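You operate a simulated robot arm through the tools that you are given. There is no shell and no other tool. Be economical: measure what you need, move in short steps, check, and stop when the job is done.

You are at the controls of a simulated robot arm. One attempt, no reset.

TASK
Test the green can in the can tester, then switch it off.
Fine: it tests at a safe 12 V; plus to plus, dial at the can's F, clamp closed before it goes on; it stays clamped; test no other.

The check looks at the end state, three seconds after you hand in, the way a careful person would. Anything else that was tipped, shoved, dropped, spilled or broken makes it a failure.

THE ROBOT
A 6-joint arm with a two-finger parallel gripper, fixed in place. Base frame: the origin is at the foot of the arm, x ahead of it, y to its left, z up; the work surface is at about z = 0.722. Lengths are in m, angles in degrees, forces in N, time in s.
With the tool pointing down near the work surface it reaches from about 0.26 to 0.66 m from the base axis. Its first joint turns from -66.0 to 66.0 degrees. Payload 2.9 kg.
Tool frame: the origin (TCP) lies between the finger pads and is the grasp point; the fingertips stand 0.03 m ahead of it; z points along the fingers, y is the line along which they close. Largest opening 0.11 m; finger width 0.02, thickness 0.01; the body of the gripper, 0.048 by 0.112 m, starts 0.055 m behind the TCP.
Orientation is that of the tool frame in the base frame, as a unit quaternion [x, y, z, w]. With the fingers straight down and closing along the base's y, the tool's x points along the base's -x, its y along +y and its z along -z.

THE INTERFACE
- The arm moves only by the tool send_rows. Its argument "motion" is one flat list of numbers, 7 for each row, row after row: the shift along the base's x, y, z in units of 25 mm (1.0 is 25 mm), then the turn, a rotation vector about the base's x, y, z in units of 4 degrees (1.0 is 4 degrees), then the finger opening in m, from 0 to 0.11. In form: [x, y, z, wx, wy, wz, jaw, x, y, z, wx, wy, wz, jaw, ...]. A call has 1 to 8 rows; each row shifts and turns the commanded pose from where the row before left it. A call with a number of a shift or a turn outside -1 to 1 is refused whole. Each row takes 0.2 s and may step no farther than 0.05 m and 8.6 degrees from the row before; otherwise, or with a gripper value out of range, the whole call is refused. Where a pose cannot be reached the arm comes as near as it can. A force on the tool above 40 N (or 10 N above the force at the start of the call, whichever is more), or a blocked arm, ends the call early, and 0.2 s more pass. Each finger travels about 0.108 m/s and halts on what it meets, pressing with about 36 N; the grip force reading is that of the motor and also rises with nothing between the fingers. The clock runs only during rows and for 0.2 s after the last one: add rows that do not move to give the fingers time. The reply holds the time, the measured pose of the TCP, the force on the tool along the base axes, the opening and the grip force, in the units named above and with some noise, with the torque about the TCP (base axes, N m) and any sound that the robot's microphone picked up.
- Cameras (640 x 400 px; columns grow to the right, rows downward): "scene" is fixed at [0.0679, 0.4232, 1.3928]; the picture's right is [-0.84, -0.54, 0.00], its down [-0.27, 0.42, -0.87] and it looks along [0.47, -0.73, -0.50] (base axes); focal length 334 px, centre (320, 200). "wrist" rides on the gripper at [0.072, 0.017, -0.103] in the tool frame; the picture's right is [-0.23, 0.97, 0.00], its down [-0.76, -0.18, -0.62] and it looks along [-0.61, -0.14, 0.78] (tool axes); focal length 222 px, centre (320, 200). There is no depth. A picture from a camera that has moved, and an enlarged one, comes with that camera's place and axes in the base frame and with its lens.
- get_image(camera): a new picture of that camera. No time passes.
- enlarge(camera, box): a new picture of the part [left, top, right, bottom] of that camera's present view, enlarged. No time passes.
- job_done(): hands the job in; it is judged then, once.

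Work in short steps. Places have to be worked out from the pictures, the camera data and where the tool is seen: move nearer, look again, correct. Check each grasp and each placing, and mend what went wrong. You have 120 turns and 76 pictures in all, those below and enlarged ones among them. Open the gripper and draw the arm clear of the work before you hand the job in, unless the task says otherwise; then end with one line.

The tools are called after "Call:" as a command line: name --argument value ..., lists and objects as JSON in quotes. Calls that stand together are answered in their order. send_rows: Moves the arm, as the interface text tells. Its arguments: {"type":"object","properties":{"motion":{"type":"array"}},"required":["motion"]} The other tools are called the same way: get_image (camera) takes a picture; enlarge (camera, box) takes an enlarged picture of a part of a camera's view; job_done () hands the job in.

At the start:

```text
time: 0.0
position: [0.3462, -0.0939, 1.2375]
orientation: [0.0, 1.0, 0.0, 0.0]
wrist_force: [-0.4, -0.5, 0.5]
moment: [-0.05, -0.01, 0.04]
grip_width: 0.1101
gripper_force: 0.0
```

scene: 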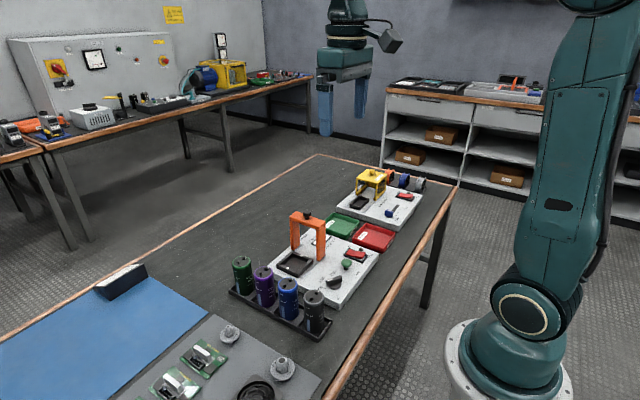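
wrist: 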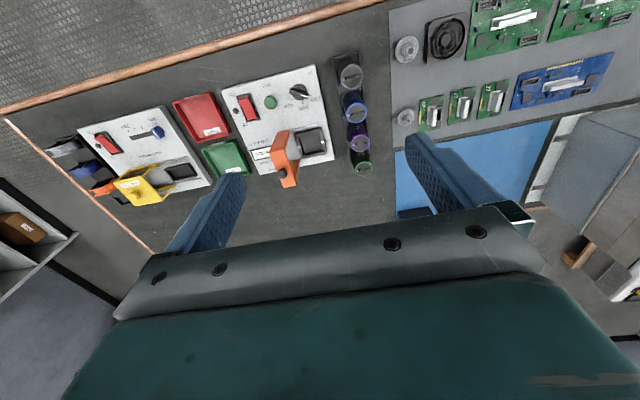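

I'll look closer at the two testers and the can rack.

Call:
enlarge --camera "scene" --box '[220, 200, 400, 350]'

Call:
enlarge --camera "wrist" --box '[210, 50, 390, 200]'

Call:
enlarge --camera "scene" --box '[320, 155, 440, 255]'

```text
2.67 times, centred on (310, 275) of scene
camera zoom: at [0.0679, 0.4232, 1.3928], right [-0.84, -0.54, 0.0], down [-0.27, 0.42, -0.87], along [0.47, -0.73, -0.5], focal length 890 px, centre (347, 0)
```

zoom: 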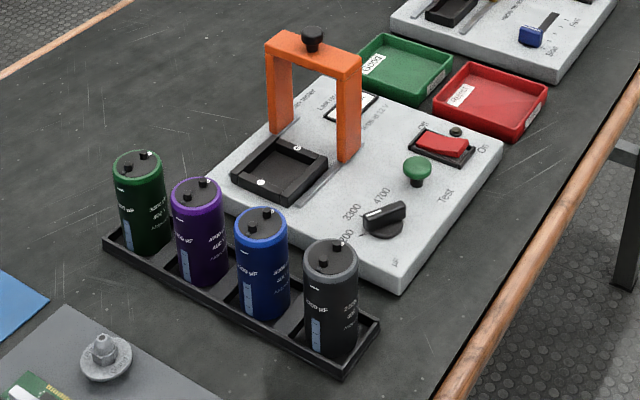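

```text
2.67 times, centred on (300, 125) of wrist
camera zoom: at [0.2757, -0.0773, 1.3399], right [0.23, 0.97, 0.0], down [0.76, -0.18, 0.62], along [0.61, -0.14, -0.78], focal length 592 px, centre (373, 400)
```

zoom: 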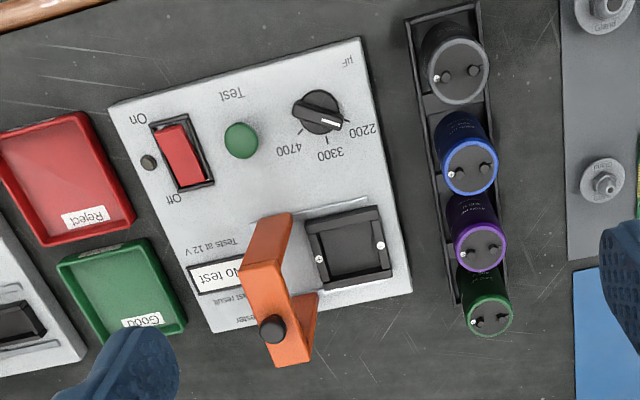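

```text
4.00 times, centred on (380, 205) of scene
camera zoom: at [0.0679, 0.4232, 1.3928], right [-0.84, -0.54, 0.0], down [-0.27, 0.42, -0.87], along [0.47, -0.73, -0.5], focal length 1334 px, centre (80, 180)
```

zoom: 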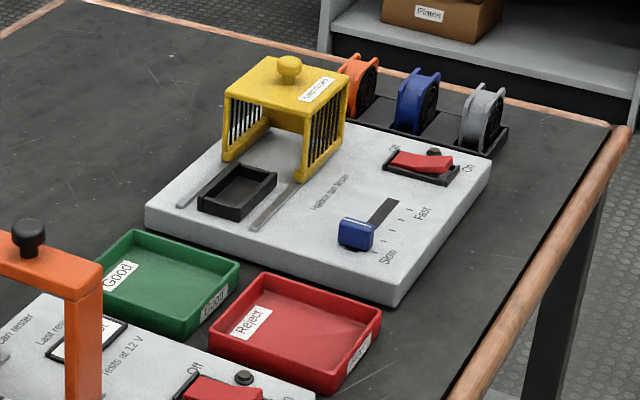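

The tester has a nest, an orange sliding clamp, a dial, a test button and a rocker. Green can sits at roughly (0.6, -0.03). I'll move nearer to read it.

Call:
send_rows --motion '[0.8, 0.2, -1, 0, 0, 0, 0.11, 0.8, 0.2, -1, 0, 0, 0, 0.11, 0.8, 0.2, -1, 0, 0, 0, 0.11, 0.8, 0.2, -1, 0, 0, 0, 0.11, 0.8, 0.2, -1, 0, 0, 0, 0.11, 0.8, 0.2, -1, 0, 0, 0, 0.11, 0.8, 0.1, -1, 0, 0, 0, 0.11, 0.5, 0.1, -1, 0, 0, 0, 0.11]'

Call:
get_image --camera "wrist"

```text
time: 1.8
position: [0.5005, -0.058, 1.0372]
orientation: [0.0, 1.0, 0.001, 0.0]
wrist_force: [0.0, -0.5, 1.0]
moment: [0.02, 0.01, 0.0]
grip_width: 0.1098
gripper_force: 0.0
```

```text
70 pictures are left
camera wrist: at [0.4289, -0.0416, 1.1398], right [0.23, 0.97, 0.0], down [0.76, -0.18, 0.62], along [0.61, -0.14, -0.78], focal length 222 px, centre (320, 200)
```

wrist: 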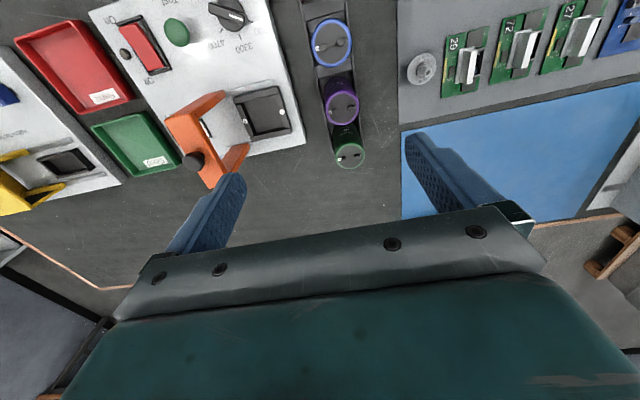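

Call:
enlarge --camera "wrist" --box '[300, 110, 400, 180]'

Call:
enlarge --camera "wrist" --box '[150, 60, 310, 190]'

Call:
enlarge --camera "scene" --box '[225, 245, 285, 315]'

Call:
enlarge --camera "scene" --box '[320, 240, 380, 310]'

```text
5.71 times, centred on (350, 145) of wrist
camera zoom: at [0.4289, -0.0416, 1.1398], right [0.23, 0.97, 0.0], down [0.76, -0.18, 0.62], along [0.61, -0.14, -0.78], focal length 1269 px, centre (149, 514)
```

zoom: 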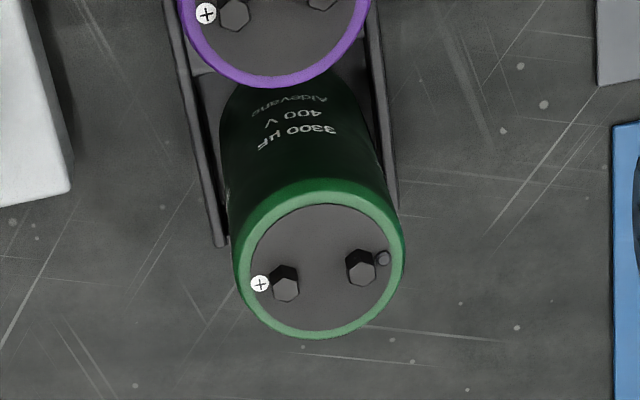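

```text
3.08 times, centred on (230, 125) of wrist
camera zoom: at [0.4289, -0.0416, 1.1398], right [0.23, 0.97, 0.0], down [0.76, -0.18, 0.62], along [0.61, -0.14, -0.78], focal length 684 px, centre (597, 431)
```

zoom: 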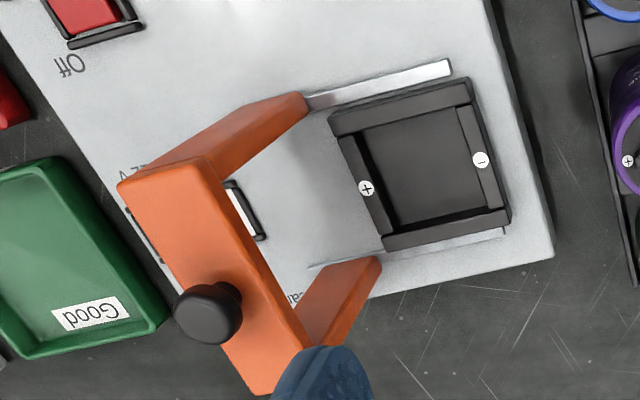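

```text
5.71 times, centred on (255, 280) of scene
camera zoom: at [0.0679, 0.4232, 1.3928], right [-0.84, -0.54, 0.0], down [-0.27, 0.42, -0.87], along [0.47, -0.73, -0.5], focal length 1906 px, centre (691, -257)
```

zoom: 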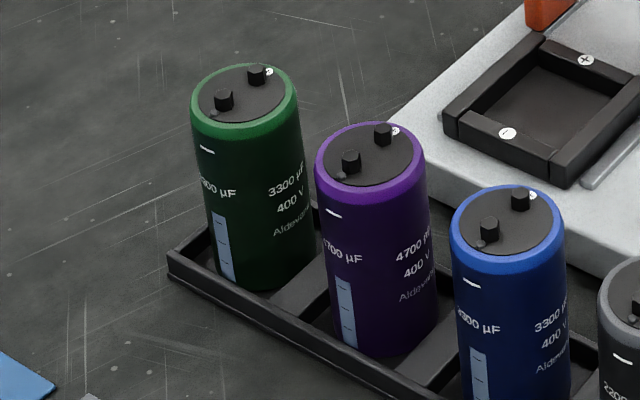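

```text
5.71 times, centred on (350, 275) of scene
camera zoom: at [0.0679, 0.4232, 1.3928], right [-0.84, -0.54, 0.0], down [-0.27, 0.42, -0.87], along [0.47, -0.73, -0.5], focal length 1906 px, centre (149, -229)
```

zoom: 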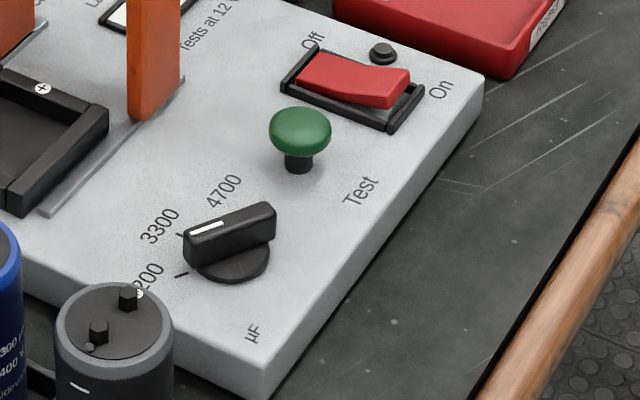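

Green can is 3300 µF with + toward −y, and the nest's + is also toward −y, so the can is moved without turning. The clamp stands on the −y side, so I'll grip along x: turn the tool −90° while moving above the can.

Call:
send_rows --motion '[0.5, 0.125, -0.4, 0, 0, -1, 0.11, 0.5, 0.125, -0.4, 0, 0, -1, 0.11, 0.5, 0.125, -0.4, 0, 0, -1, 0.11, 0.5, 0.125, -0.4, 0, 0, -1, 0.11, 0.5, 0.125, -0.4, 0, 0, -1, 0.11, 0.5, 0.125, -0.4, 0, 0, -1, 0.11, 0.5, 0.125, -0.4, 0, 0, -1, 0.11, 0.5, 0.125, -0.4, 0, 0, -1, 0.11]'

Call:
send_rows --motion '[0, 0, 0, 0, 0, -1, 0.11, 0, 0, 0, 0, 0, -1, 0.11, 0, 0, 0, 0, 0, -1, 0.11, 0, 0, 0, 0, 0, -1, 0.11, 0, 0, 0, 0, 0, -1, 0.11, 0, 0, 0, 0, 0, -1, 0.11, 0, 0, 0, 0, 0, -1, 0.11, 0, 0, 0, 0, 0, -1, 0.11]'

Call:
send_rows --motion '[0, 0, 0, 0, 0, -1, 0.11, 0, 0, 0, 0, 0, -1, 0.11, 0, 0, 0, 0, 0, -1, 0.11, 0, 0, 0, 0, 0, -1, 0.11, 0, 0, 0, 0, 0, -1, 0.11, 0, 0, 0, 0, 0, -1, 0.11, 0, 0, 0, 0, 0, -0.5, 0.064, 0, 0, 0, 0, 0, 0, 0.064]'

Call:
get_image --camera "wrist"

Call:
get_image --camera "scene"

```text
time: 3.6
position: [0.6011, -0.0324, 0.9559]
orientation: [0.277, 0.961, 0.0, 0.0]
wrist_force: [-0.1, 0.0, 0.3]
moment: [-0.01, -0.01, 0.02]
grip_width: 0.11
gripper_force: 0.1
```

```text
time: 5.4
position: [0.599, -0.0325, 0.9581]
orientation: [0.531, 0.847, -0.001, 0.0]
wrist_force: [-0.3, 0.0, -0.8]
moment: [0.01, 0.05, 0.0]
grip_width: 0.1098
gripper_force: 0.0
```

```text
time: 7.2
position: [0.5984, -0.0337, 0.9575]
orientation: [0.708, 0.707, 0.0, 0.0]
wrist_force: [-0.3, 0.3, 0.1]
moment: [0.02, -0.03, -0.01]
grip_width: 0.0643
gripper_force: 0.1
```

```text
65 pictures are left
camera wrist: at [0.6177, 0.038, 1.0598], right [0.97, -0.23, 0.0], down [-0.18, -0.76, 0.62], along [-0.14, -0.61, -0.78], focal length 222 px, centre (320, 200)
```

wrist: 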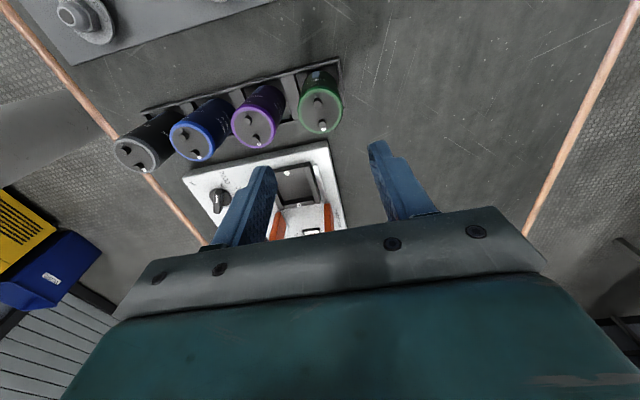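

```text
64 pictures are left
```

scene: 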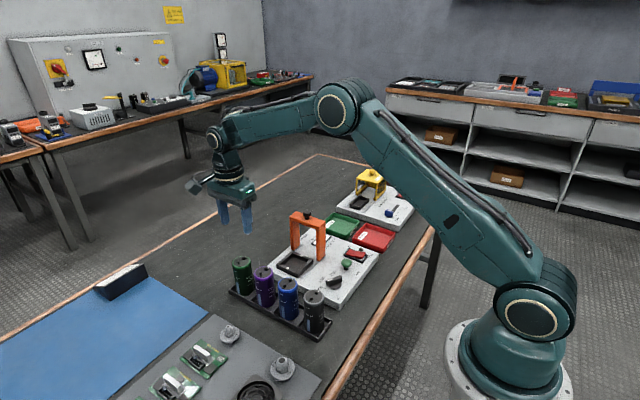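

Green's top works out at (0.602, −0.032); tool is almost above. I go down most of the way and check the finger clearances.

Call:
send_rows --motion '[0.14, 0.05, -1, 0, 0, 0, 0.064, 0, 0, -1, 0, 0, 0, 0.064, 0, 0, -1, 0, 0, 0, 0.064, 0, 0, 0, 0, 0, 0, 0.064]'

Call:
enlarge --camera "wrist" --box '[180, 40, 460, 240]'

Call:
enlarge --camera "scene" --box '[190, 190, 310, 310]'

```text
time: 8.2
position: [0.6003, -0.033, 0.8817]
orientation: [0.707, 0.707, 0.0, 0.0]
wrist_force: [0.6, 0.3, -0.8]
moment: [-0.01, 0.01, 0.0]
grip_width: 0.0639
gripper_force: 0.0
```

```text
2.00 times, centred on (320, 140) of wrist
camera zoom: at [0.6199, 0.0398, 0.9841], right [0.97, -0.23, 0.0], down [-0.18, -0.76, 0.62], along [-0.14, -0.61, -0.78], focal length 444 px, centre (320, 320)
```

zoom: 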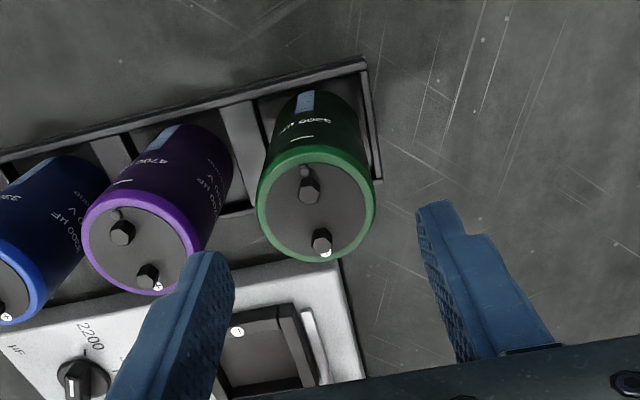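

```text
3.33 times, centred on (250, 250) of scene
camera zoom: at [0.0679, 0.4232, 1.3928], right [-0.84, -0.54, 0.0], down [-0.27, 0.42, -0.87], along [0.47, -0.73, -0.5], focal length 1112 px, centre (553, 33)
```

zoom: 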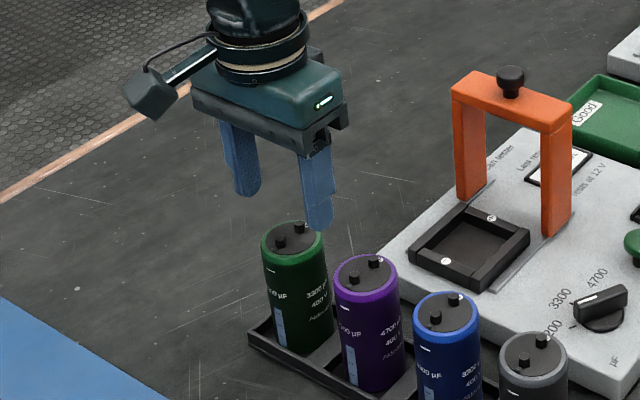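

Alignment is within 2 mm; descending to grip height with a small correction.

Call:
send_rows --motion '[0.06, 0.04, -0.9, 0, 0, 0, 0.064, 0, 0, -0.9, 0, 0, 0, 0.064, 0, 0, -0.9, 0, 0, 0, 0.064, 0, 0, -0.75, 0, 0, 0, 0.064, 0, 0, 0, 0, 0, 0, 0.064]'

Call:
enlarge --camera "scene" --box '[190, 190, 310, 310]'

```text
time: 9.4
position: [0.6052, -0.0301, 0.797]
orientation: [0.707, 0.707, 0.001, 0.0]
wrist_force: [-0.9, 1.6, 0.4]
moment: [0.02, -0.06, 0.02]
grip_width: 0.0639
gripper_force: 0.0
```

```text
3.33 times, centred on (250, 250) of scene
camera zoom: at [0.0679, 0.4232, 1.3928], right [-0.84, -0.54, 0.0], down [-0.27, 0.42, -0.87], along [0.47, -0.73, -0.5], focal length 1112 px, centre (553, 33)
```

zoom: 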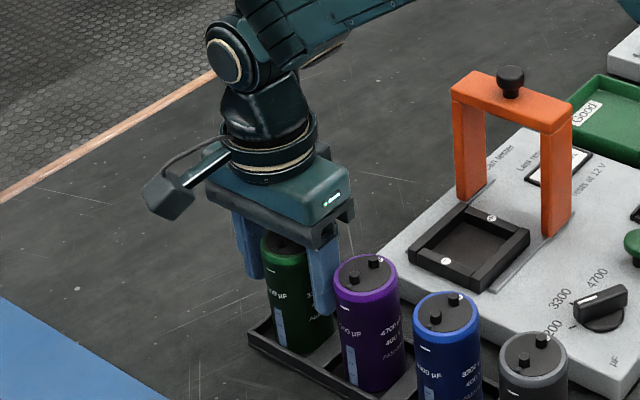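

Fingers straddle the can with clearance to purple. Closing.

Call:
send_rows --motion '[0, 0, 0, 0, 0, 0, 0.055, 0, 0, 0, 0, 0, 0, 0.045, 0, 0, 0, 0, 0, 0, 0.04, 0, 0, 0, 0, 0, 0, 0.04]'

Call:
send_rows --motion '[0, 0, 0.4, 0, 0, 0, 0.04, 0, 0, 0.8, 0, 0, 0, 0.04, 0, 0, 1, 0, 0, 0, 0.04, 0, 0, 1, 0, 0, 0, 0.04, 0, 0, 1, 0, 0, 0, 0.04, 0, 0, 0, 0, 0, 0, 0.04]'

Call:
get_image --camera "wrist"

Call:
enlarge --camera "scene" --box '[190, 160, 340, 310]'

```text
time: 10.4
position: [0.6042, -0.0308, 0.7971]
orientation: [0.707, 0.707, -0.001, 0.0]
wrist_force: [-4.7, -0.3, 1.5]
moment: [0.0, 0.16, 0.01]
grip_width: 0.0468
gripper_force: 35.8
```

```text
time: 11.8
position: [0.6026, -0.0339, 0.9026]
orientation: [0.707, 0.707, 0.0, 0.0]
wrist_force: [-0.2, -0.7, -2.7]
moment: [0.0, -0.02, -0.01]
grip_width: 0.0471
gripper_force: 36.4
```

```text
60 pictures are left
camera wrist: at [0.6215, 0.0386, 1.0046], right [0.97, -0.23, 0.0], down [-0.18, -0.76, 0.62], along [-0.14, -0.61, -0.78], focal length 222 px, centre (320, 200)
```

wrist: 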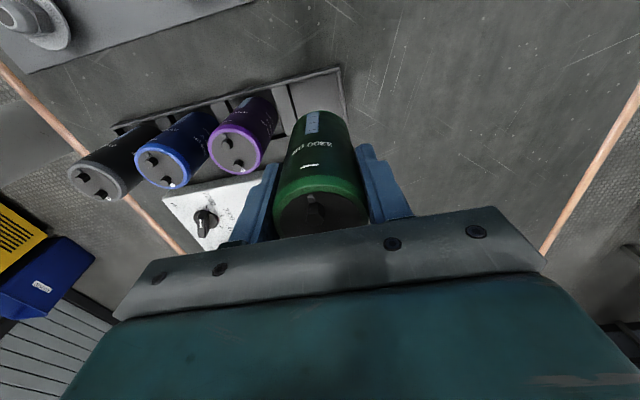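

```text
2.67 times, centred on (265, 235) of scene
camera zoom: at [0.0679, 0.4232, 1.3928], right [-0.84, -0.54, 0.0], down [-0.27, 0.42, -0.87], along [0.47, -0.73, -0.5], focal length 890 px, centre (467, 107)
```

zoom: 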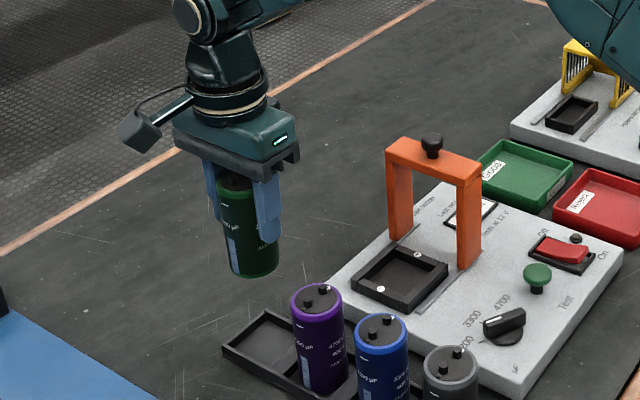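

Can is held firmly. I carry it in −y first (clear of purple), then −x to above the nest at about (0.529, −0.160).

Call:
send_rows --motion '[0, -1, 0, 0, 0, 0, 0.04, 0, -1, 0, 0, 0, 0, 0.04, 0, -1, 0, 0, 0, 0, 0.04, -0.5, -0.7, 0, 0, 0, 0, 0.04, -0.8, -0.7, 0, 0, 0, 0, 0.04, -0.8, -0.66, 0, 0, 0, 0, 0.04, -0.84, 0, 0, 0, 0, 0, 0.04, 0, 0, 0, 0, 0, 0, 0.04]'

Call:
enlarge --camera "scene" --box '[230, 150, 380, 300]'

Call:
get_image --camera "wrist"

```text
time: 13.6
position: [0.5312, -0.1581, 0.9003]
orientation: [0.707, 0.707, 0.0, 0.0]
wrist_force: [0.2, 0.0, -2.5]
moment: [0.0, 0.0, 0.0]
grip_width: 0.0469
gripper_force: 35.4
```

```text
2.67 times, centred on (305, 225) of scene
camera zoom: at [0.0679, 0.4232, 1.3928], right [-0.84, -0.54, 0.0], down [-0.27, 0.42, -0.87], along [0.47, -0.73, -0.5], focal length 890 px, centre (360, 133)
```

zoom: 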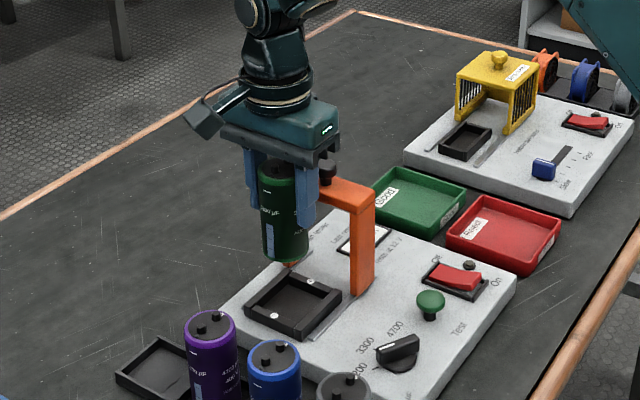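

```text
57 pictures are left
camera wrist: at [0.549, -0.0868, 1.0032], right [0.97, -0.23, 0.0], down [-0.18, -0.76, 0.62], along [-0.14, -0.61, -0.78], focal length 222 px, centre (320, 200)
```

wrist: 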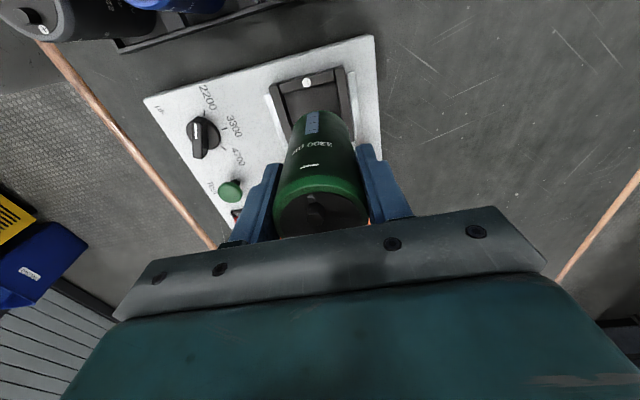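

Call:
enlarge --camera "wrist" --box '[150, 40, 390, 190]'

```text
2.67 times, centred on (270, 115) of wrist
camera zoom: at [0.549, -0.0868, 1.0032], right [0.97, -0.23, 0.0], down [-0.18, -0.76, 0.62], along [-0.14, -0.61, -0.78], focal length 592 px, centre (453, 427)
```

zoom: 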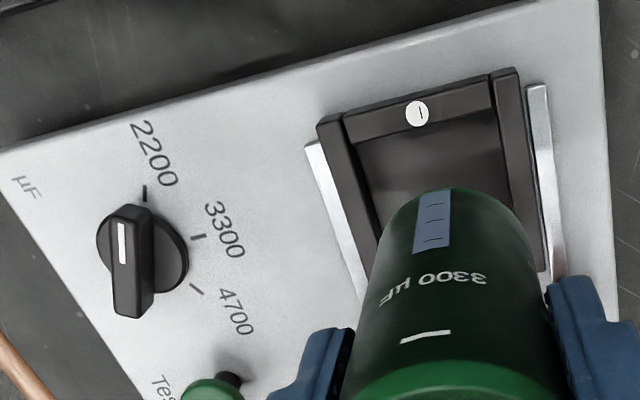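

Dial points at 2200, needs 3300 later. Nest centre refined to (0.528, −0.1595); nudging and lowering to just above the nest walls.

Call:
send_rows --motion '[-0.08, -0.06, -0.5, 0, 0, 0, 0.04, 0, 0, -0.8, 0, 0, 0, 0.04, 0, 0, -0.8, 0, 0, 0, 0.04, 0, 0, 0, 0, 0, 0, 0.04]'

Call:
enlarge --camera "wrist" --box '[150, 40, 390, 190]'

Call:
enlarge --camera "scene" --box '[260, 190, 350, 290]'

```text
time: 14.6
position: [0.5301, -0.161, 0.8467]
orientation: [0.708, 0.706, 0.0, 0.0]
wrist_force: [0.5, 0.1, -2.5]
moment: [0.01, 0.0, -0.01]
grip_width: 0.0468
gripper_force: 35.8
```

```text
2.67 times, centred on (270, 115) of wrist
camera zoom: at [0.5478, -0.0901, 0.9496], right [0.97, -0.23, 0.0], down [-0.18, -0.76, 0.62], along [-0.14, -0.61, -0.78], focal length 592 px, centre (453, 427)
```

zoom: 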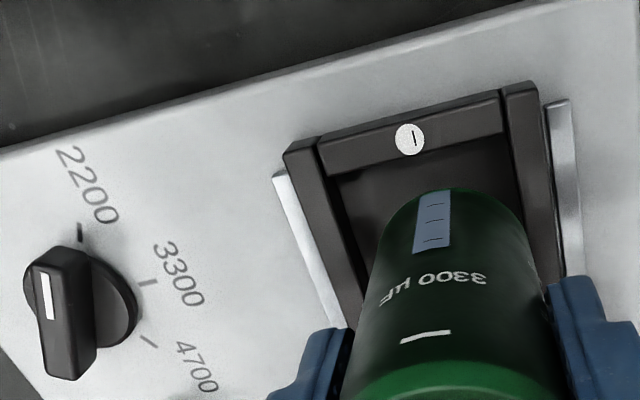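

```text
4.00 times, centred on (305, 240) of scene
camera zoom: at [0.0679, 0.4232, 1.3928], right [-0.84, -0.54, 0.0], down [-0.27, 0.42, -0.87], along [0.47, -0.73, -0.5], focal length 1334 px, centre (380, 40)
```

zoom: 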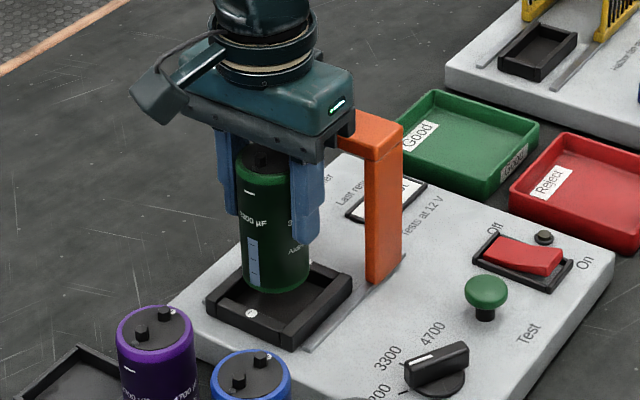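

Can bottom sits over the nest, aligned. Lowering gently and watching the force.

Call:
send_rows --motion '[0, 0, -0.3, 0, 0, 0, 0.04, 0, 0, -0.25, 0, 0, 0, 0.04, 0, 0, 0, 0, 0, 0, 0.04]'

Call:
enlarge --camera "scene" --box '[260, 190, 350, 290]'

Call:
enlarge --camera "wrist" --box '[230, 60, 390, 180]'

```text
time: 15.4
position: [0.5302, -0.1604, 0.8377]
orientation: [0.708, 0.707, 0.0, 0.003]
wrist_force: [-7.8, -1.8, 29.9]
moment: [-0.1, -0.24, 0.0]
grip_width: 0.0469
gripper_force: 35.7
```

```text
4.00 times, centred on (305, 240) of scene
camera zoom: at [0.0672, 0.4234, 1.3928], right [-0.84, -0.54, 0.0], down [-0.27, 0.42, -0.87], along [0.47, -0.73, -0.5], focal length 1334 px, centre (380, 40)
```

zoom: 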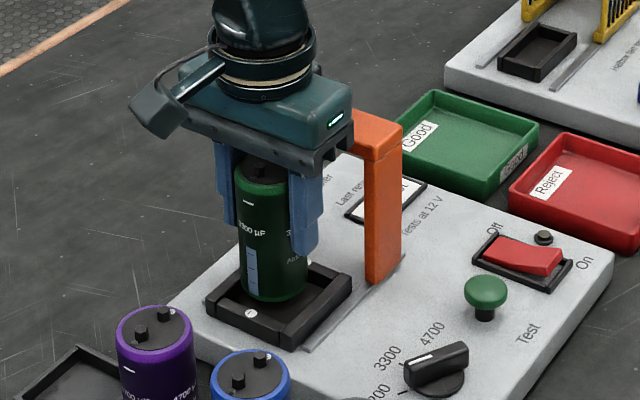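

```text
3.33 times, centred on (310, 120) of wrist
camera zoom: at [0.548, -0.0893, 0.9399], right [0.97, -0.23, 0.01], down [-0.18, -0.76, 0.62], along [-0.14, -0.61, -0.78], focal length 740 px, centre (353, 467)
```

zoom: 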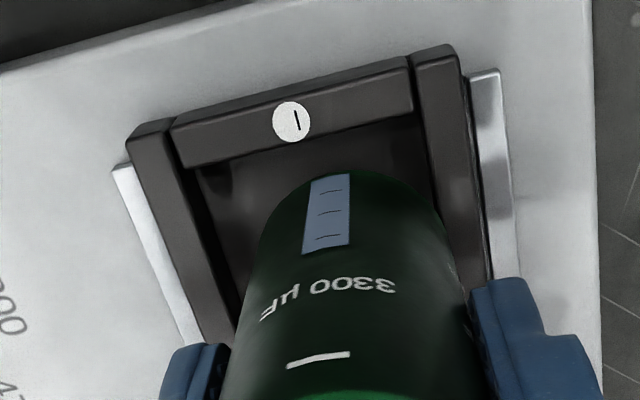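

Contact at z=0.838 with the can on the +x wall (moment agrees). Picture says can is ~4 mm too far +x and ~4 mm too far −y; lift a little, shift, relower.

Call:
send_rows --motion '[0, 0, 0.3, 0, 0, 0, 0.04, -0.16, 0.13, 0, 0, 0, 0, 0.04, 0, 0, 0, 0, 0, 0, 0.04]'

Call:
enlarge --camera "wrist" --box '[230, 60, 390, 180]'

```text
time: 16.2
position: [0.5251, -0.1558, 0.8404]
orientation: [0.707, 0.707, -0.001, -0.001]
wrist_force: [0.2, -0.3, -2.5]
moment: [0.03, 0.03, -0.01]
grip_width: 0.0469
gripper_force: 36.1
```

```text
3.33 times, centred on (310, 120) of wrist
camera zoom: at [0.5429, -0.0845, 0.944], right [0.97, -0.23, 0.0], down [-0.18, -0.76, 0.62], along [-0.14, -0.61, -0.78], focal length 740 px, centre (353, 467)
```

zoom: 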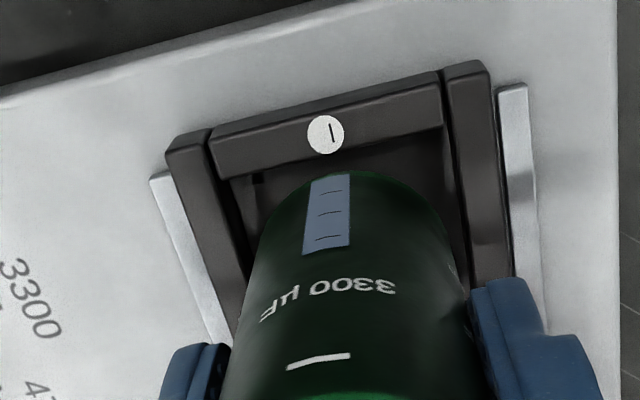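

Now evenly spaced within the walls. Lowering gently.

Call:
send_rows --motion '[0, 0, -0.2, 0, 0, 0, 0.04, 0, 0, -0.2, 0, 0, 0, 0.04, 0, 0, 0, 0, 0, 0, 0.04]'

Call:
enlarge --camera "wrist" --box '[230, 60, 390, 180]'

```text
time: 17.0
position: [0.5255, -0.1568, 0.8333]
orientation: [0.707, 0.707, 0.0, 0.0]
wrist_force: [-0.5, -0.1, -3.5]
moment: [0.04, -0.02, 0.01]
grip_width: 0.0466
gripper_force: 35.7
```

```text
3.33 times, centred on (310, 120) of wrist
camera zoom: at [0.5433, -0.0849, 0.9351], right [0.97, -0.23, 0.0], down [-0.18, -0.76, 0.62], along [-0.14, -0.61, -0.78], focal length 740 px, centre (353, 467)
```

zoom: 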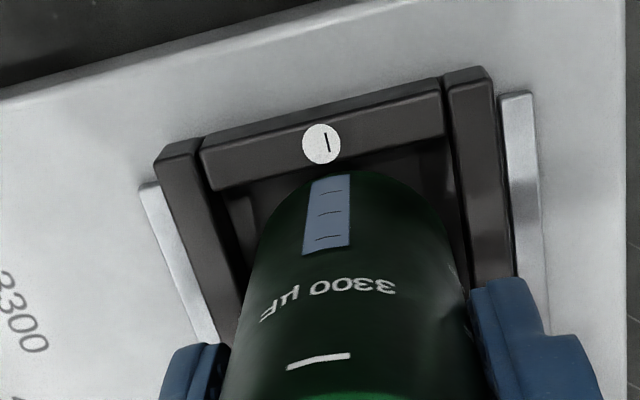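

It has passed below the former contact height without force. Continuing down in small steps to the floor of the nest.

Call:
send_rows --motion '[0, 0, -0.15, 0, 0, 0, 0.04, 0, 0, -0.15, 0, 0, 0, 0.04, 0, 0, 0, 0, 0, 0, 0.04]'

```text
time: 17.8
position: [0.5249, -0.1565, 0.8248]
orientation: [0.708, 0.707, 0.0, 0.001]
wrist_force: [-0.8, -0.3, -3.4]
moment: [-0.02, -0.01, -0.04]
grip_width: 0.047
gripper_force: 36.1
```

Call:
send_rows --motion '[0, 0, -0.12, 0, 0, 0, 0.04, 0, 0, -0.12, 0, 0, 0, 0.04, 0, 0, 0, 0, 0, 0, 0.04]'

Call:
enlarge --camera "wrist" --box '[230, 60, 390, 180]'

Call:
enlarge --camera "scene" --box '[260, 190, 350, 290]'

```text
time: 18.6
position: [0.5271, -0.157, 0.8207]
orientation: [0.707, 0.707, 0.002, 0.003]
wrist_force: [-0.7, -1.2, 30.4]
moment: [-0.09, 0.66, 0.01]
grip_width: 0.0471
gripper_force: 36.6
```

```text
3.33 times, centred on (310, 120) of wrist
camera zoom: at [0.5445, -0.0849, 0.9235], right [0.97, -0.23, 0.01], down [-0.18, -0.76, 0.62], along [-0.14, -0.61, -0.78], focal length 740 px, centre (353, 467)
```

zoom: 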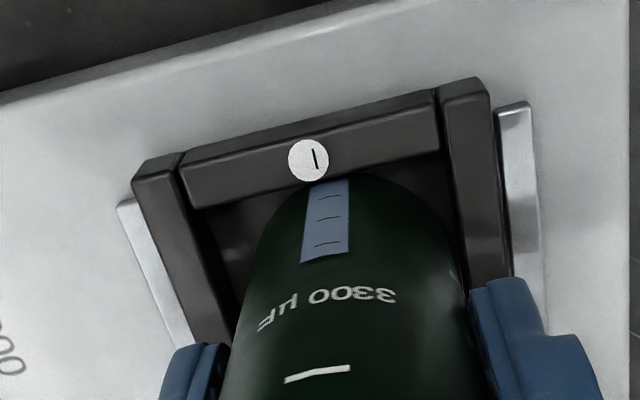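

```text
4.00 times, centred on (305, 240) of scene
camera zoom: at [0.0674, 0.4234, 1.3928], right [-0.84, -0.54, 0.0], down [-0.27, 0.42, -0.87], along [0.47, -0.73, -0.5], focal length 1334 px, centre (380, 40)
```

zoom: 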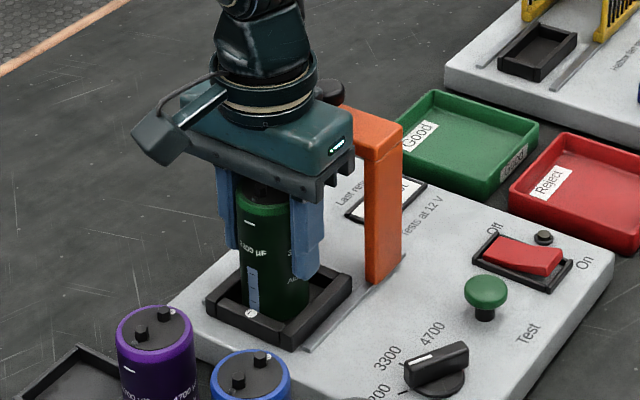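

Can is on the floor of the nest (30 N at z=0.821). Relieve a hair, release, and rise.

Call:
send_rows --motion '[0, 0, 0.06, 0, 0, 0, 0.04, 0, 0, 0, 0, 0, 0, 0.052, 0, 0, 0, 0, 0, 0, 0.064, 0, 0, 0, 0, 0, 0, 0.064]'

Call:
send_rows --motion '[0, 0, 0.5, 0, 0, 0, 0.064, 0, 0, 1, 0, 0, 0, 0.064, 0, 0, 1, 0, 0, 0, 0.064, 0, 0, 1, 0, 0, 0, 0.064, 0, 0, 1, 0, 0, 0, 0.064, 0, 0, 0, 0, 0, 0, 0.064]'

Call:
get_image --camera "wrist"

Call:
enlarge --camera "scene" --box '[260, 190, 350, 290]'

```text
time: 19.6
position: [0.5242, -0.1548, 0.8196]
orientation: [0.707, 0.707, 0.001, 0.0]
wrist_force: [-0.4, -0.6, -0.9]
moment: [0.01, 0.01, 0.02]
grip_width: 0.064
gripper_force: 0.0
```

```text
time: 21.0
position: [0.5242, -0.1567, 0.9325]
orientation: [0.707, 0.707, 0.0, 0.0]
wrist_force: [0.6, 0.6, 0.6]
moment: [0.0, 0.0, 0.01]
grip_width: 0.0638
gripper_force: 0.1
```

```text
47 pictures are left
camera wrist: at [0.5433, -0.0851, 1.0346], right [0.97, -0.23, 0.0], down [-0.18, -0.76, 0.62], along [-0.14, -0.61, -0.78], focal length 222 px, centre (320, 200)
```

wrist: 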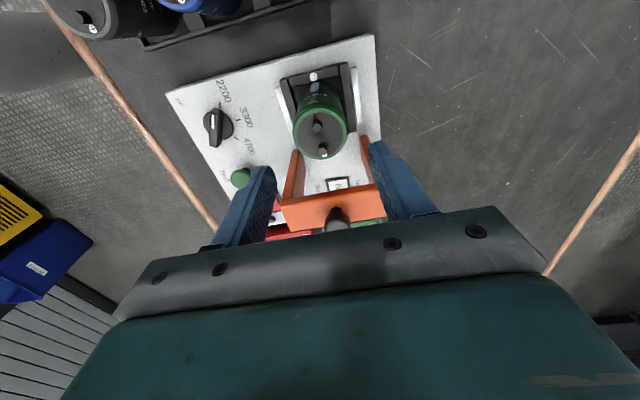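

```text
4.00 times, centred on (305, 240) of scene
camera zoom: at [0.0679, 0.4232, 1.3928], right [-0.84, -0.54, 0.0], down [-0.27, 0.42, -0.87], along [0.47, -0.73, -0.5], focal length 1334 px, centre (380, 40)
```

zoom: 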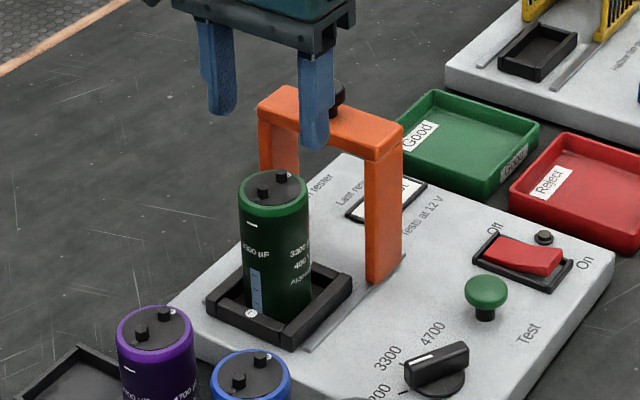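

Can is upright with + to +. Now the clamp: I judge its knob at about (0.529, −0.227), top z≈0.893. Move above it with the fingers narrower and look.

Call:
send_rows --motion '[0, 0, 1, 0, 0, 0, 0.064, 0, -0.7, 0, 0, 0, 0, 0.06, 0, -0.7, 0, 0, 0, 0, 0.05, 0.14, -0.7, 0, 0, 0, 0, 0.05, 0, -0.7, 0, 0, 0, 0, 0.05, 0, 0, 0, 0, 0, 0, 0.05]'

Call:
get_image --camera "wrist"

Call:
enlarge --camera "scene" --box '[270, 170, 360, 270]'

```text
time: 22.4
position: [0.5292, -0.2278, 0.9574]
orientation: [0.707, 0.707, 0.0, 0.0]
wrist_force: [-0.1, 0.4, -0.2]
moment: [0.02, 0.0, 0.0]
grip_width: 0.0502
gripper_force: 0.0
```

```text
45 pictures are left
camera wrist: at [0.547, -0.1553, 1.06], right [0.97, -0.23, 0.0], down [-0.18, -0.76, 0.62], along [-0.14, -0.61, -0.78], focal length 222 px, centre (320, 200)
```

wrist: 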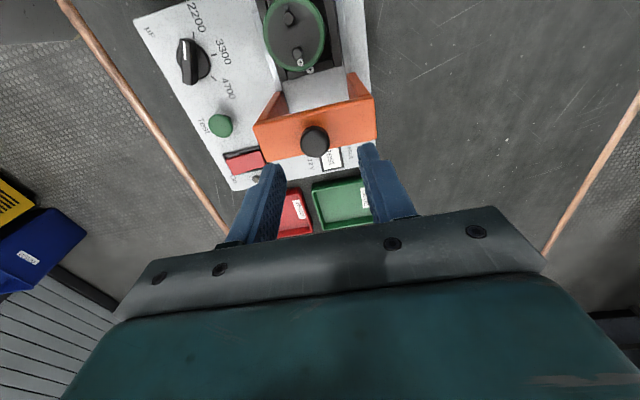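

```text
4.00 times, centred on (315, 220) of scene
camera zoom: at [0.0679, 0.4232, 1.3928], right [-0.84, -0.54, 0.0], down [-0.27, 0.42, -0.87], along [0.47, -0.73, -0.5], focal length 1334 px, centre (340, 120)
```

zoom: 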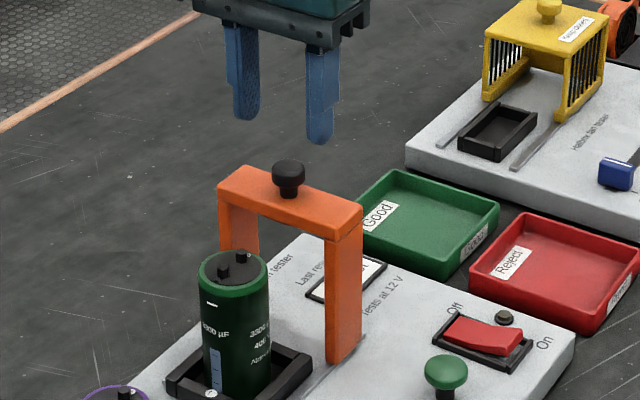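

Knob confirmed near (0.527, −0.228), top 0.894, bar top 0.871. Lower to TCP 0.909 and close on it.

Call:
send_rows --motion '[-0.1, 0, -0.7, 0, 0, 0, 0.05, 0, 0, -0.7, 0, 0, 0, 0.05, 0, 0, -0.5, 0, 0, 0, 0.05, 0, 0, 0, 0, 0, 0, 0.03, 0, 0, 0, 0, 0, 0, 0.016, 0, 0, 0, 0, 0, 0, 0.016]'

Call:
enlarge --camera "scene" --box '[270, 170, 360, 270]'

```text
time: 23.8
position: [0.5246, -0.2274, 0.9096]
orientation: [0.707, 0.707, -0.001, 0.0]
wrist_force: [-1.0, -1.5, -2.7]
moment: [-0.16, -0.06, 0.05]
grip_width: 0.0236
gripper_force: 44.9
```

```text
4.00 times, centred on (315, 220) of scene
camera zoom: at [0.0679, 0.4232, 1.3928], right [-0.84, -0.54, 0.0], down [-0.27, 0.42, -0.87], along [0.47, -0.73, -0.5], focal length 1334 px, centre (340, 120)
```

zoom: 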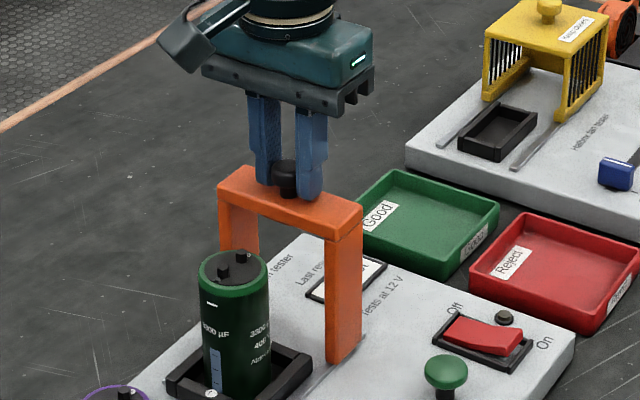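

Knob gripped (23.6 mm). Slide the clamp toward +y in small steps, watching force.

Call:
send_rows --motion '[0, 0.4, 0, 0, 0, 0, 0.016, 0, 0.4, 0, 0, 0, 0, 0.016, 0, 0.4, 0, 0, 0, 0, 0.016, 0, 0, 0, 0, 0, 0, 0.016]'

Call:
enlarge --camera "scene" --box '[270, 170, 360, 270]'

```text
time: 24.8
position: [0.5248, -0.1959, 0.9102]
orientation: [0.707, 0.707, 0.0, -0.002]
wrist_force: [-7.0, 1.1, -9.9]
moment: [-0.73, 0.11, -0.1]
grip_width: 0.0235
gripper_force: 44.9
```

```text
4.00 times, centred on (315, 220) of scene
camera zoom: at [0.0679, 0.4232, 1.3928], right [-0.84, -0.54, 0.0], down [-0.27, 0.42, -0.87], along [0.47, -0.73, -0.5], focal length 1334 px, centre (340, 120)
```

zoom: 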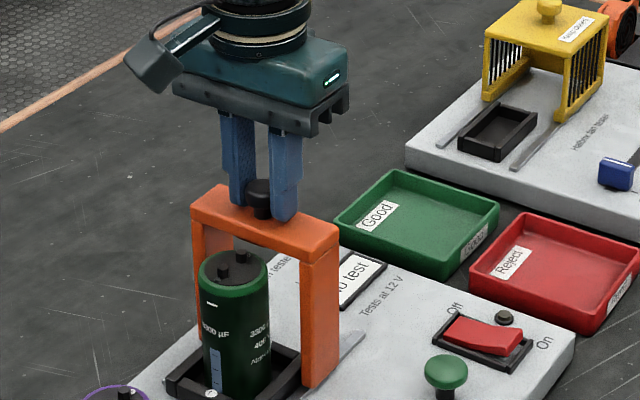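

The clamp slides. Continue, small steps.

Call:
send_rows --motion '[0, 0.3, 0, 0, 0, 0, 0.016, 0, 0.3, 0, 0, 0, 0, 0.016, 0, 0.3, 0, 0, 0, 0, 0.016, 0, 0, 0, 0, 0, 0, 0.016]'

Call:
enlarge --camera "scene" --box '[260, 190, 350, 290]'

```text
time: 25.8
position: [0.5251, -0.1729, 0.9095]
orientation: [0.707, 0.707, -0.001, 0.0]
wrist_force: [-14.6, -0.2, -4.8]
moment: [0.51, 0.29, -0.02]
grip_width: 0.0236
gripper_force: 45.0
```

```text
4.00 times, centred on (305, 240) of scene
camera zoom: at [0.0676, 0.4232, 1.3928], right [-0.84, -0.54, 0.0], down [-0.27, 0.42, -0.87], along [0.47, -0.73, -0.5], focal length 1334 px, centre (380, 40)
```

zoom: 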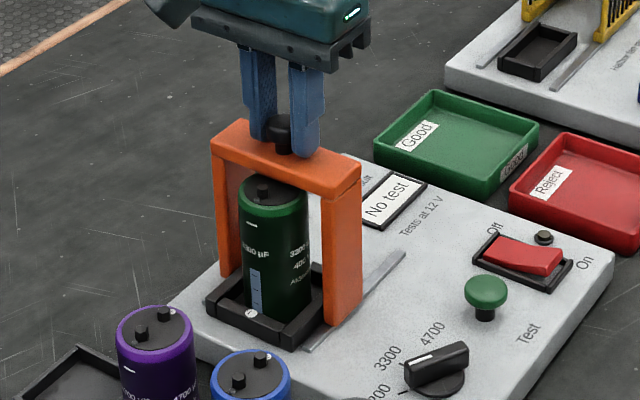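

Sideways load −14 N; relieve x a little and continue to the stop.

Call:
send_rows --motion '[-0.06, 0.2, 0, 0, 0, 0, 0.016, 0, 0.2, 0, 0, 0, 0, 0.016, 0, 0.2, 0, 0, 0, 0, 0.016, 0, 0, 0, 0, 0, 0, 0.016]'

Call:
enlarge --camera "scene" --box '[260, 190, 350, 290]'

```text
time: 26.8
position: [0.5248, -0.1609, 0.9094]
orientation: [0.708, 0.706, 0.0, 0.001]
wrist_force: [4.2, -16.1, -26.3]
moment: [-0.02, -0.07, 0.08]
grip_width: 0.0236
gripper_force: 44.6
```

```text
4.00 times, centred on (305, 240) of scene
camera zoom: at [0.0685, 0.4227, 1.3929], right [-0.84, -0.54, 0.0], down [-0.27, 0.42, -0.87], along [0.47, -0.73, -0.5], focal length 1334 px, centre (380, 40)
```

zoom: 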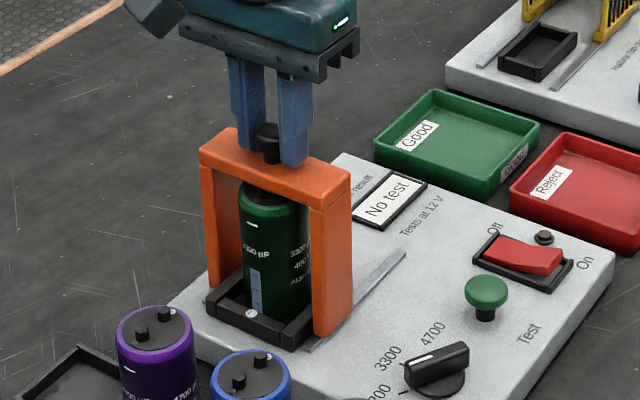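

Force in −y has risen to 16 N — maybe the end stop. Push slightly further to see.

Call:
send_rows --motion '[0, 0.1, 0, 0, 0, 0, 0.016, 0, 0.1, 0, 0, 0, 0, 0.016, 0, 0, 0, 0, 0, 0, 0.016]'

```text
time: 27.6
position: [0.5251, -0.1584, 0.9114]
orientation: [0.711, 0.703, -0.001, 0.003]
wrist_force: [8.2, -34.6, -12.3]
moment: [-0.31, 0.01, -0.03]
grip_width: 0.0233
gripper_force: 44.9
```

End stop reached (force climbs, no travel). Ease off and release the knob, then rise and look.

Call:
send_rows --motion '[0, -0.15, 0, 0, 0, 0, 0.016, 0, 0, 0, 0, 0, 0, 0.03, 0, 0, 0, 0, 0, 0, 0.05, 0, 0, 0.6, 0, 0, 0, 0.05, 0, 0, 1, 0, 0, 0, 0.05, 0, 0, 1, 0, 0, 0, 0.05, 0, 0, 0, 0, 0, 0, 0.05]'

Call:
get_image --camera "wrist"

Call:
enlarge --camera "scene" --box '[260, 190, 350, 290]'

```text
time: 29.2
position: [0.5251, -0.1571, 0.9755]
orientation: [0.707, 0.707, -0.001, 0.0]
wrist_force: [-0.1, 0.1, -0.8]
moment: [-0.02, -0.02, -0.03]
grip_width: 0.0503
gripper_force: 0.0
```

```text
39 pictures are left
camera wrist: at [0.5428, -0.0858, 1.0779], right [0.97, -0.23, 0.0], down [-0.18, -0.76, 0.62], along [-0.14, -0.61, -0.78], focal length 222 px, centre (320, 200)
```

wrist: 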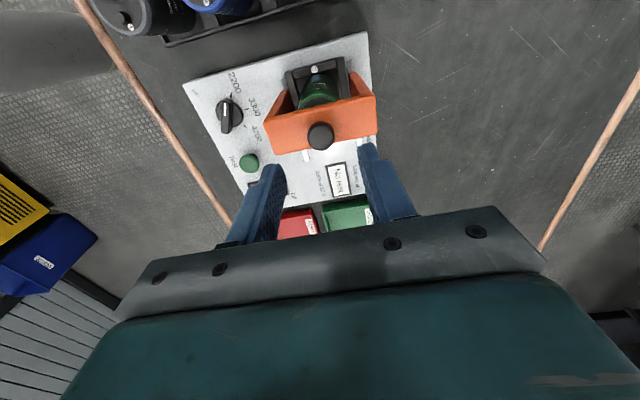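

```text
4.00 times, centred on (305, 240) of scene
camera zoom: at [0.0679, 0.4232, 1.3928], right [-0.84, -0.54, 0.0], down [-0.27, 0.42, -0.87], along [0.47, -0.73, -0.5], focal length 1334 px, centre (380, 40)
```

zoom: 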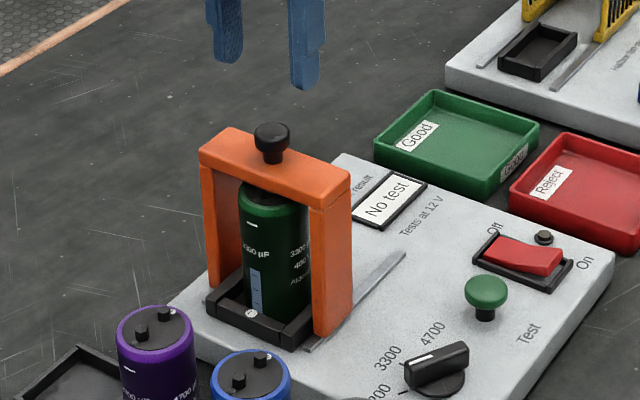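

Clamp is closed at the nest. Next the dial: centre ≈ (0.397, −0.154), pointer at 2200 (≈57° from +x), 3300 tick straight toward +x. I'll move above it and turn the tool +147° so the turn back ends within the wrist's comfortable range.

Call:
send_rows --motion '[-0.64, 0, 0, 0, 0, 1, 0.05, -0.64, 0, 0, 0, 0, 1, 0.05, -0.64, 0, 0, 0, 0, 1, 0.05, -0.64, 0, 0, 0, 0, 1, 0.05, -0.64, 0, 0, 0, 0, 1, 0.05, -0.64, 0, 0, 0, 0, 1, 0.05, -0.64, 0, 0, 0, 0, 1, 0.05, -0.64, 0, 0, 0, 0, 1, 0.05]'

Call:
send_rows --motion '[0, 0, 0, 0, 0, 1, 0.05, 0, 0, 0, 0, 0, 1, 0.05, 0, 0, 0, 0, 0, 1, 0.05, 0, 0, 0, 0, 0, 1, 0.05, 0, 0, 0, 0, 0, 1, 0.05, 0, 0, 0, 0, 0, 1, 0.05, 0, 0, 0, 0, 0, 1, 0.05, 0, 0, 0, 0, 0, 1, 0.05]'

Call:
send_rows --motion '[0, 0, 0, 0, 0, 1, 0.05, 0, 0, 0, 0, 0, 1, 0.05, 0, 0, 0, 0, 0, 1, 0.05, 0, 0, 0, 0, 0, 1, 0.05, 0, 0, 0, 0, 0, 1, 0.05, 0, 0, 0, 0, 0, 1, 0.05, 0, 0, 0, 0, 0, 0.5, 0.05, 0, 0, 0, 0, 0, 0, 0.05]'

Call:
get_image --camera "wrist"

```text
time: 31.0
position: [0.3959, -0.1578, 0.9748]
orientation: [0.484, 0.875, 0.001, 0.0]
wrist_force: [0.1, -0.2, 0.5]
moment: [-0.02, -0.02, 0.0]
grip_width: 0.05
gripper_force: 0.0
```

```text
time: 32.8
position: [0.3964, -0.1574, 0.9757]
orientation: [0.224, 0.975, -0.001, 0.0]
wrist_force: [0.7, 0.9, -0.1]
moment: [0.0, 0.01, -0.02]
grip_width: 0.0502
gripper_force: 0.2
```

```text
time: 34.6
position: [0.397, -0.1586, 0.9759]
orientation: [-0.001, 1.0, -0.001, 0.0]
wrist_force: [0.6, 0.1, 0.4]
moment: [-0.02, -0.04, 0.0]
grip_width: 0.05
gripper_force: 0.0
```

```text
37 pictures are left
camera wrist: at [0.3252, -0.1413, 1.0777], right [0.23, 0.97, 0.0], down [0.76, -0.18, 0.62], along [0.61, -0.14, -0.78], focal length 222 px, centre (320, 200)
```

wrist: 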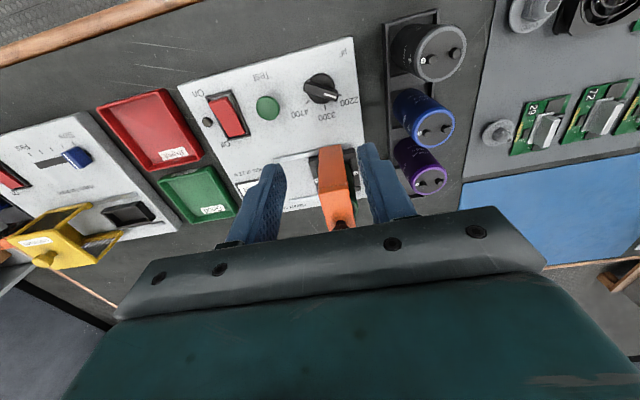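

At the reference orientation; a closer look at dial, button and rocker from here.

Call:
enlarge --camera "wrist" --box '[280, 50, 380, 140]'

Call:
enlarge --camera "wrist" --box '[190, 70, 300, 160]'

```text
4.44 times, centred on (330, 95) of wrist
camera zoom: at [0.3252, -0.1413, 1.0777], right [0.23, 0.97, 0.0], down [0.76, -0.18, 0.62], along [0.61, -0.14, -0.78], focal length 987 px, centre (276, 667)
```

zoom: 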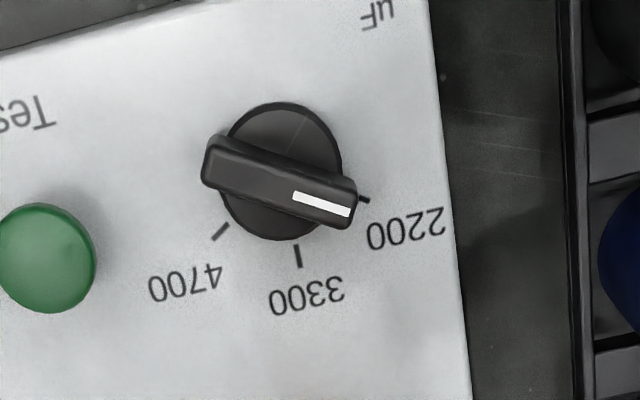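

```text
4.44 times, centred on (245, 115) of wrist
camera zoom: at [0.3252, -0.1413, 1.0777], right [0.23, 0.97, 0.0], down [0.76, -0.18, 0.62], along [0.61, -0.14, -0.78], focal length 987 px, centre (653, 578)
```

zoom: 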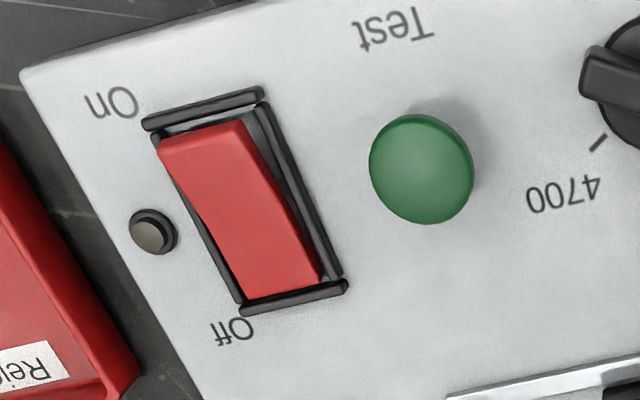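

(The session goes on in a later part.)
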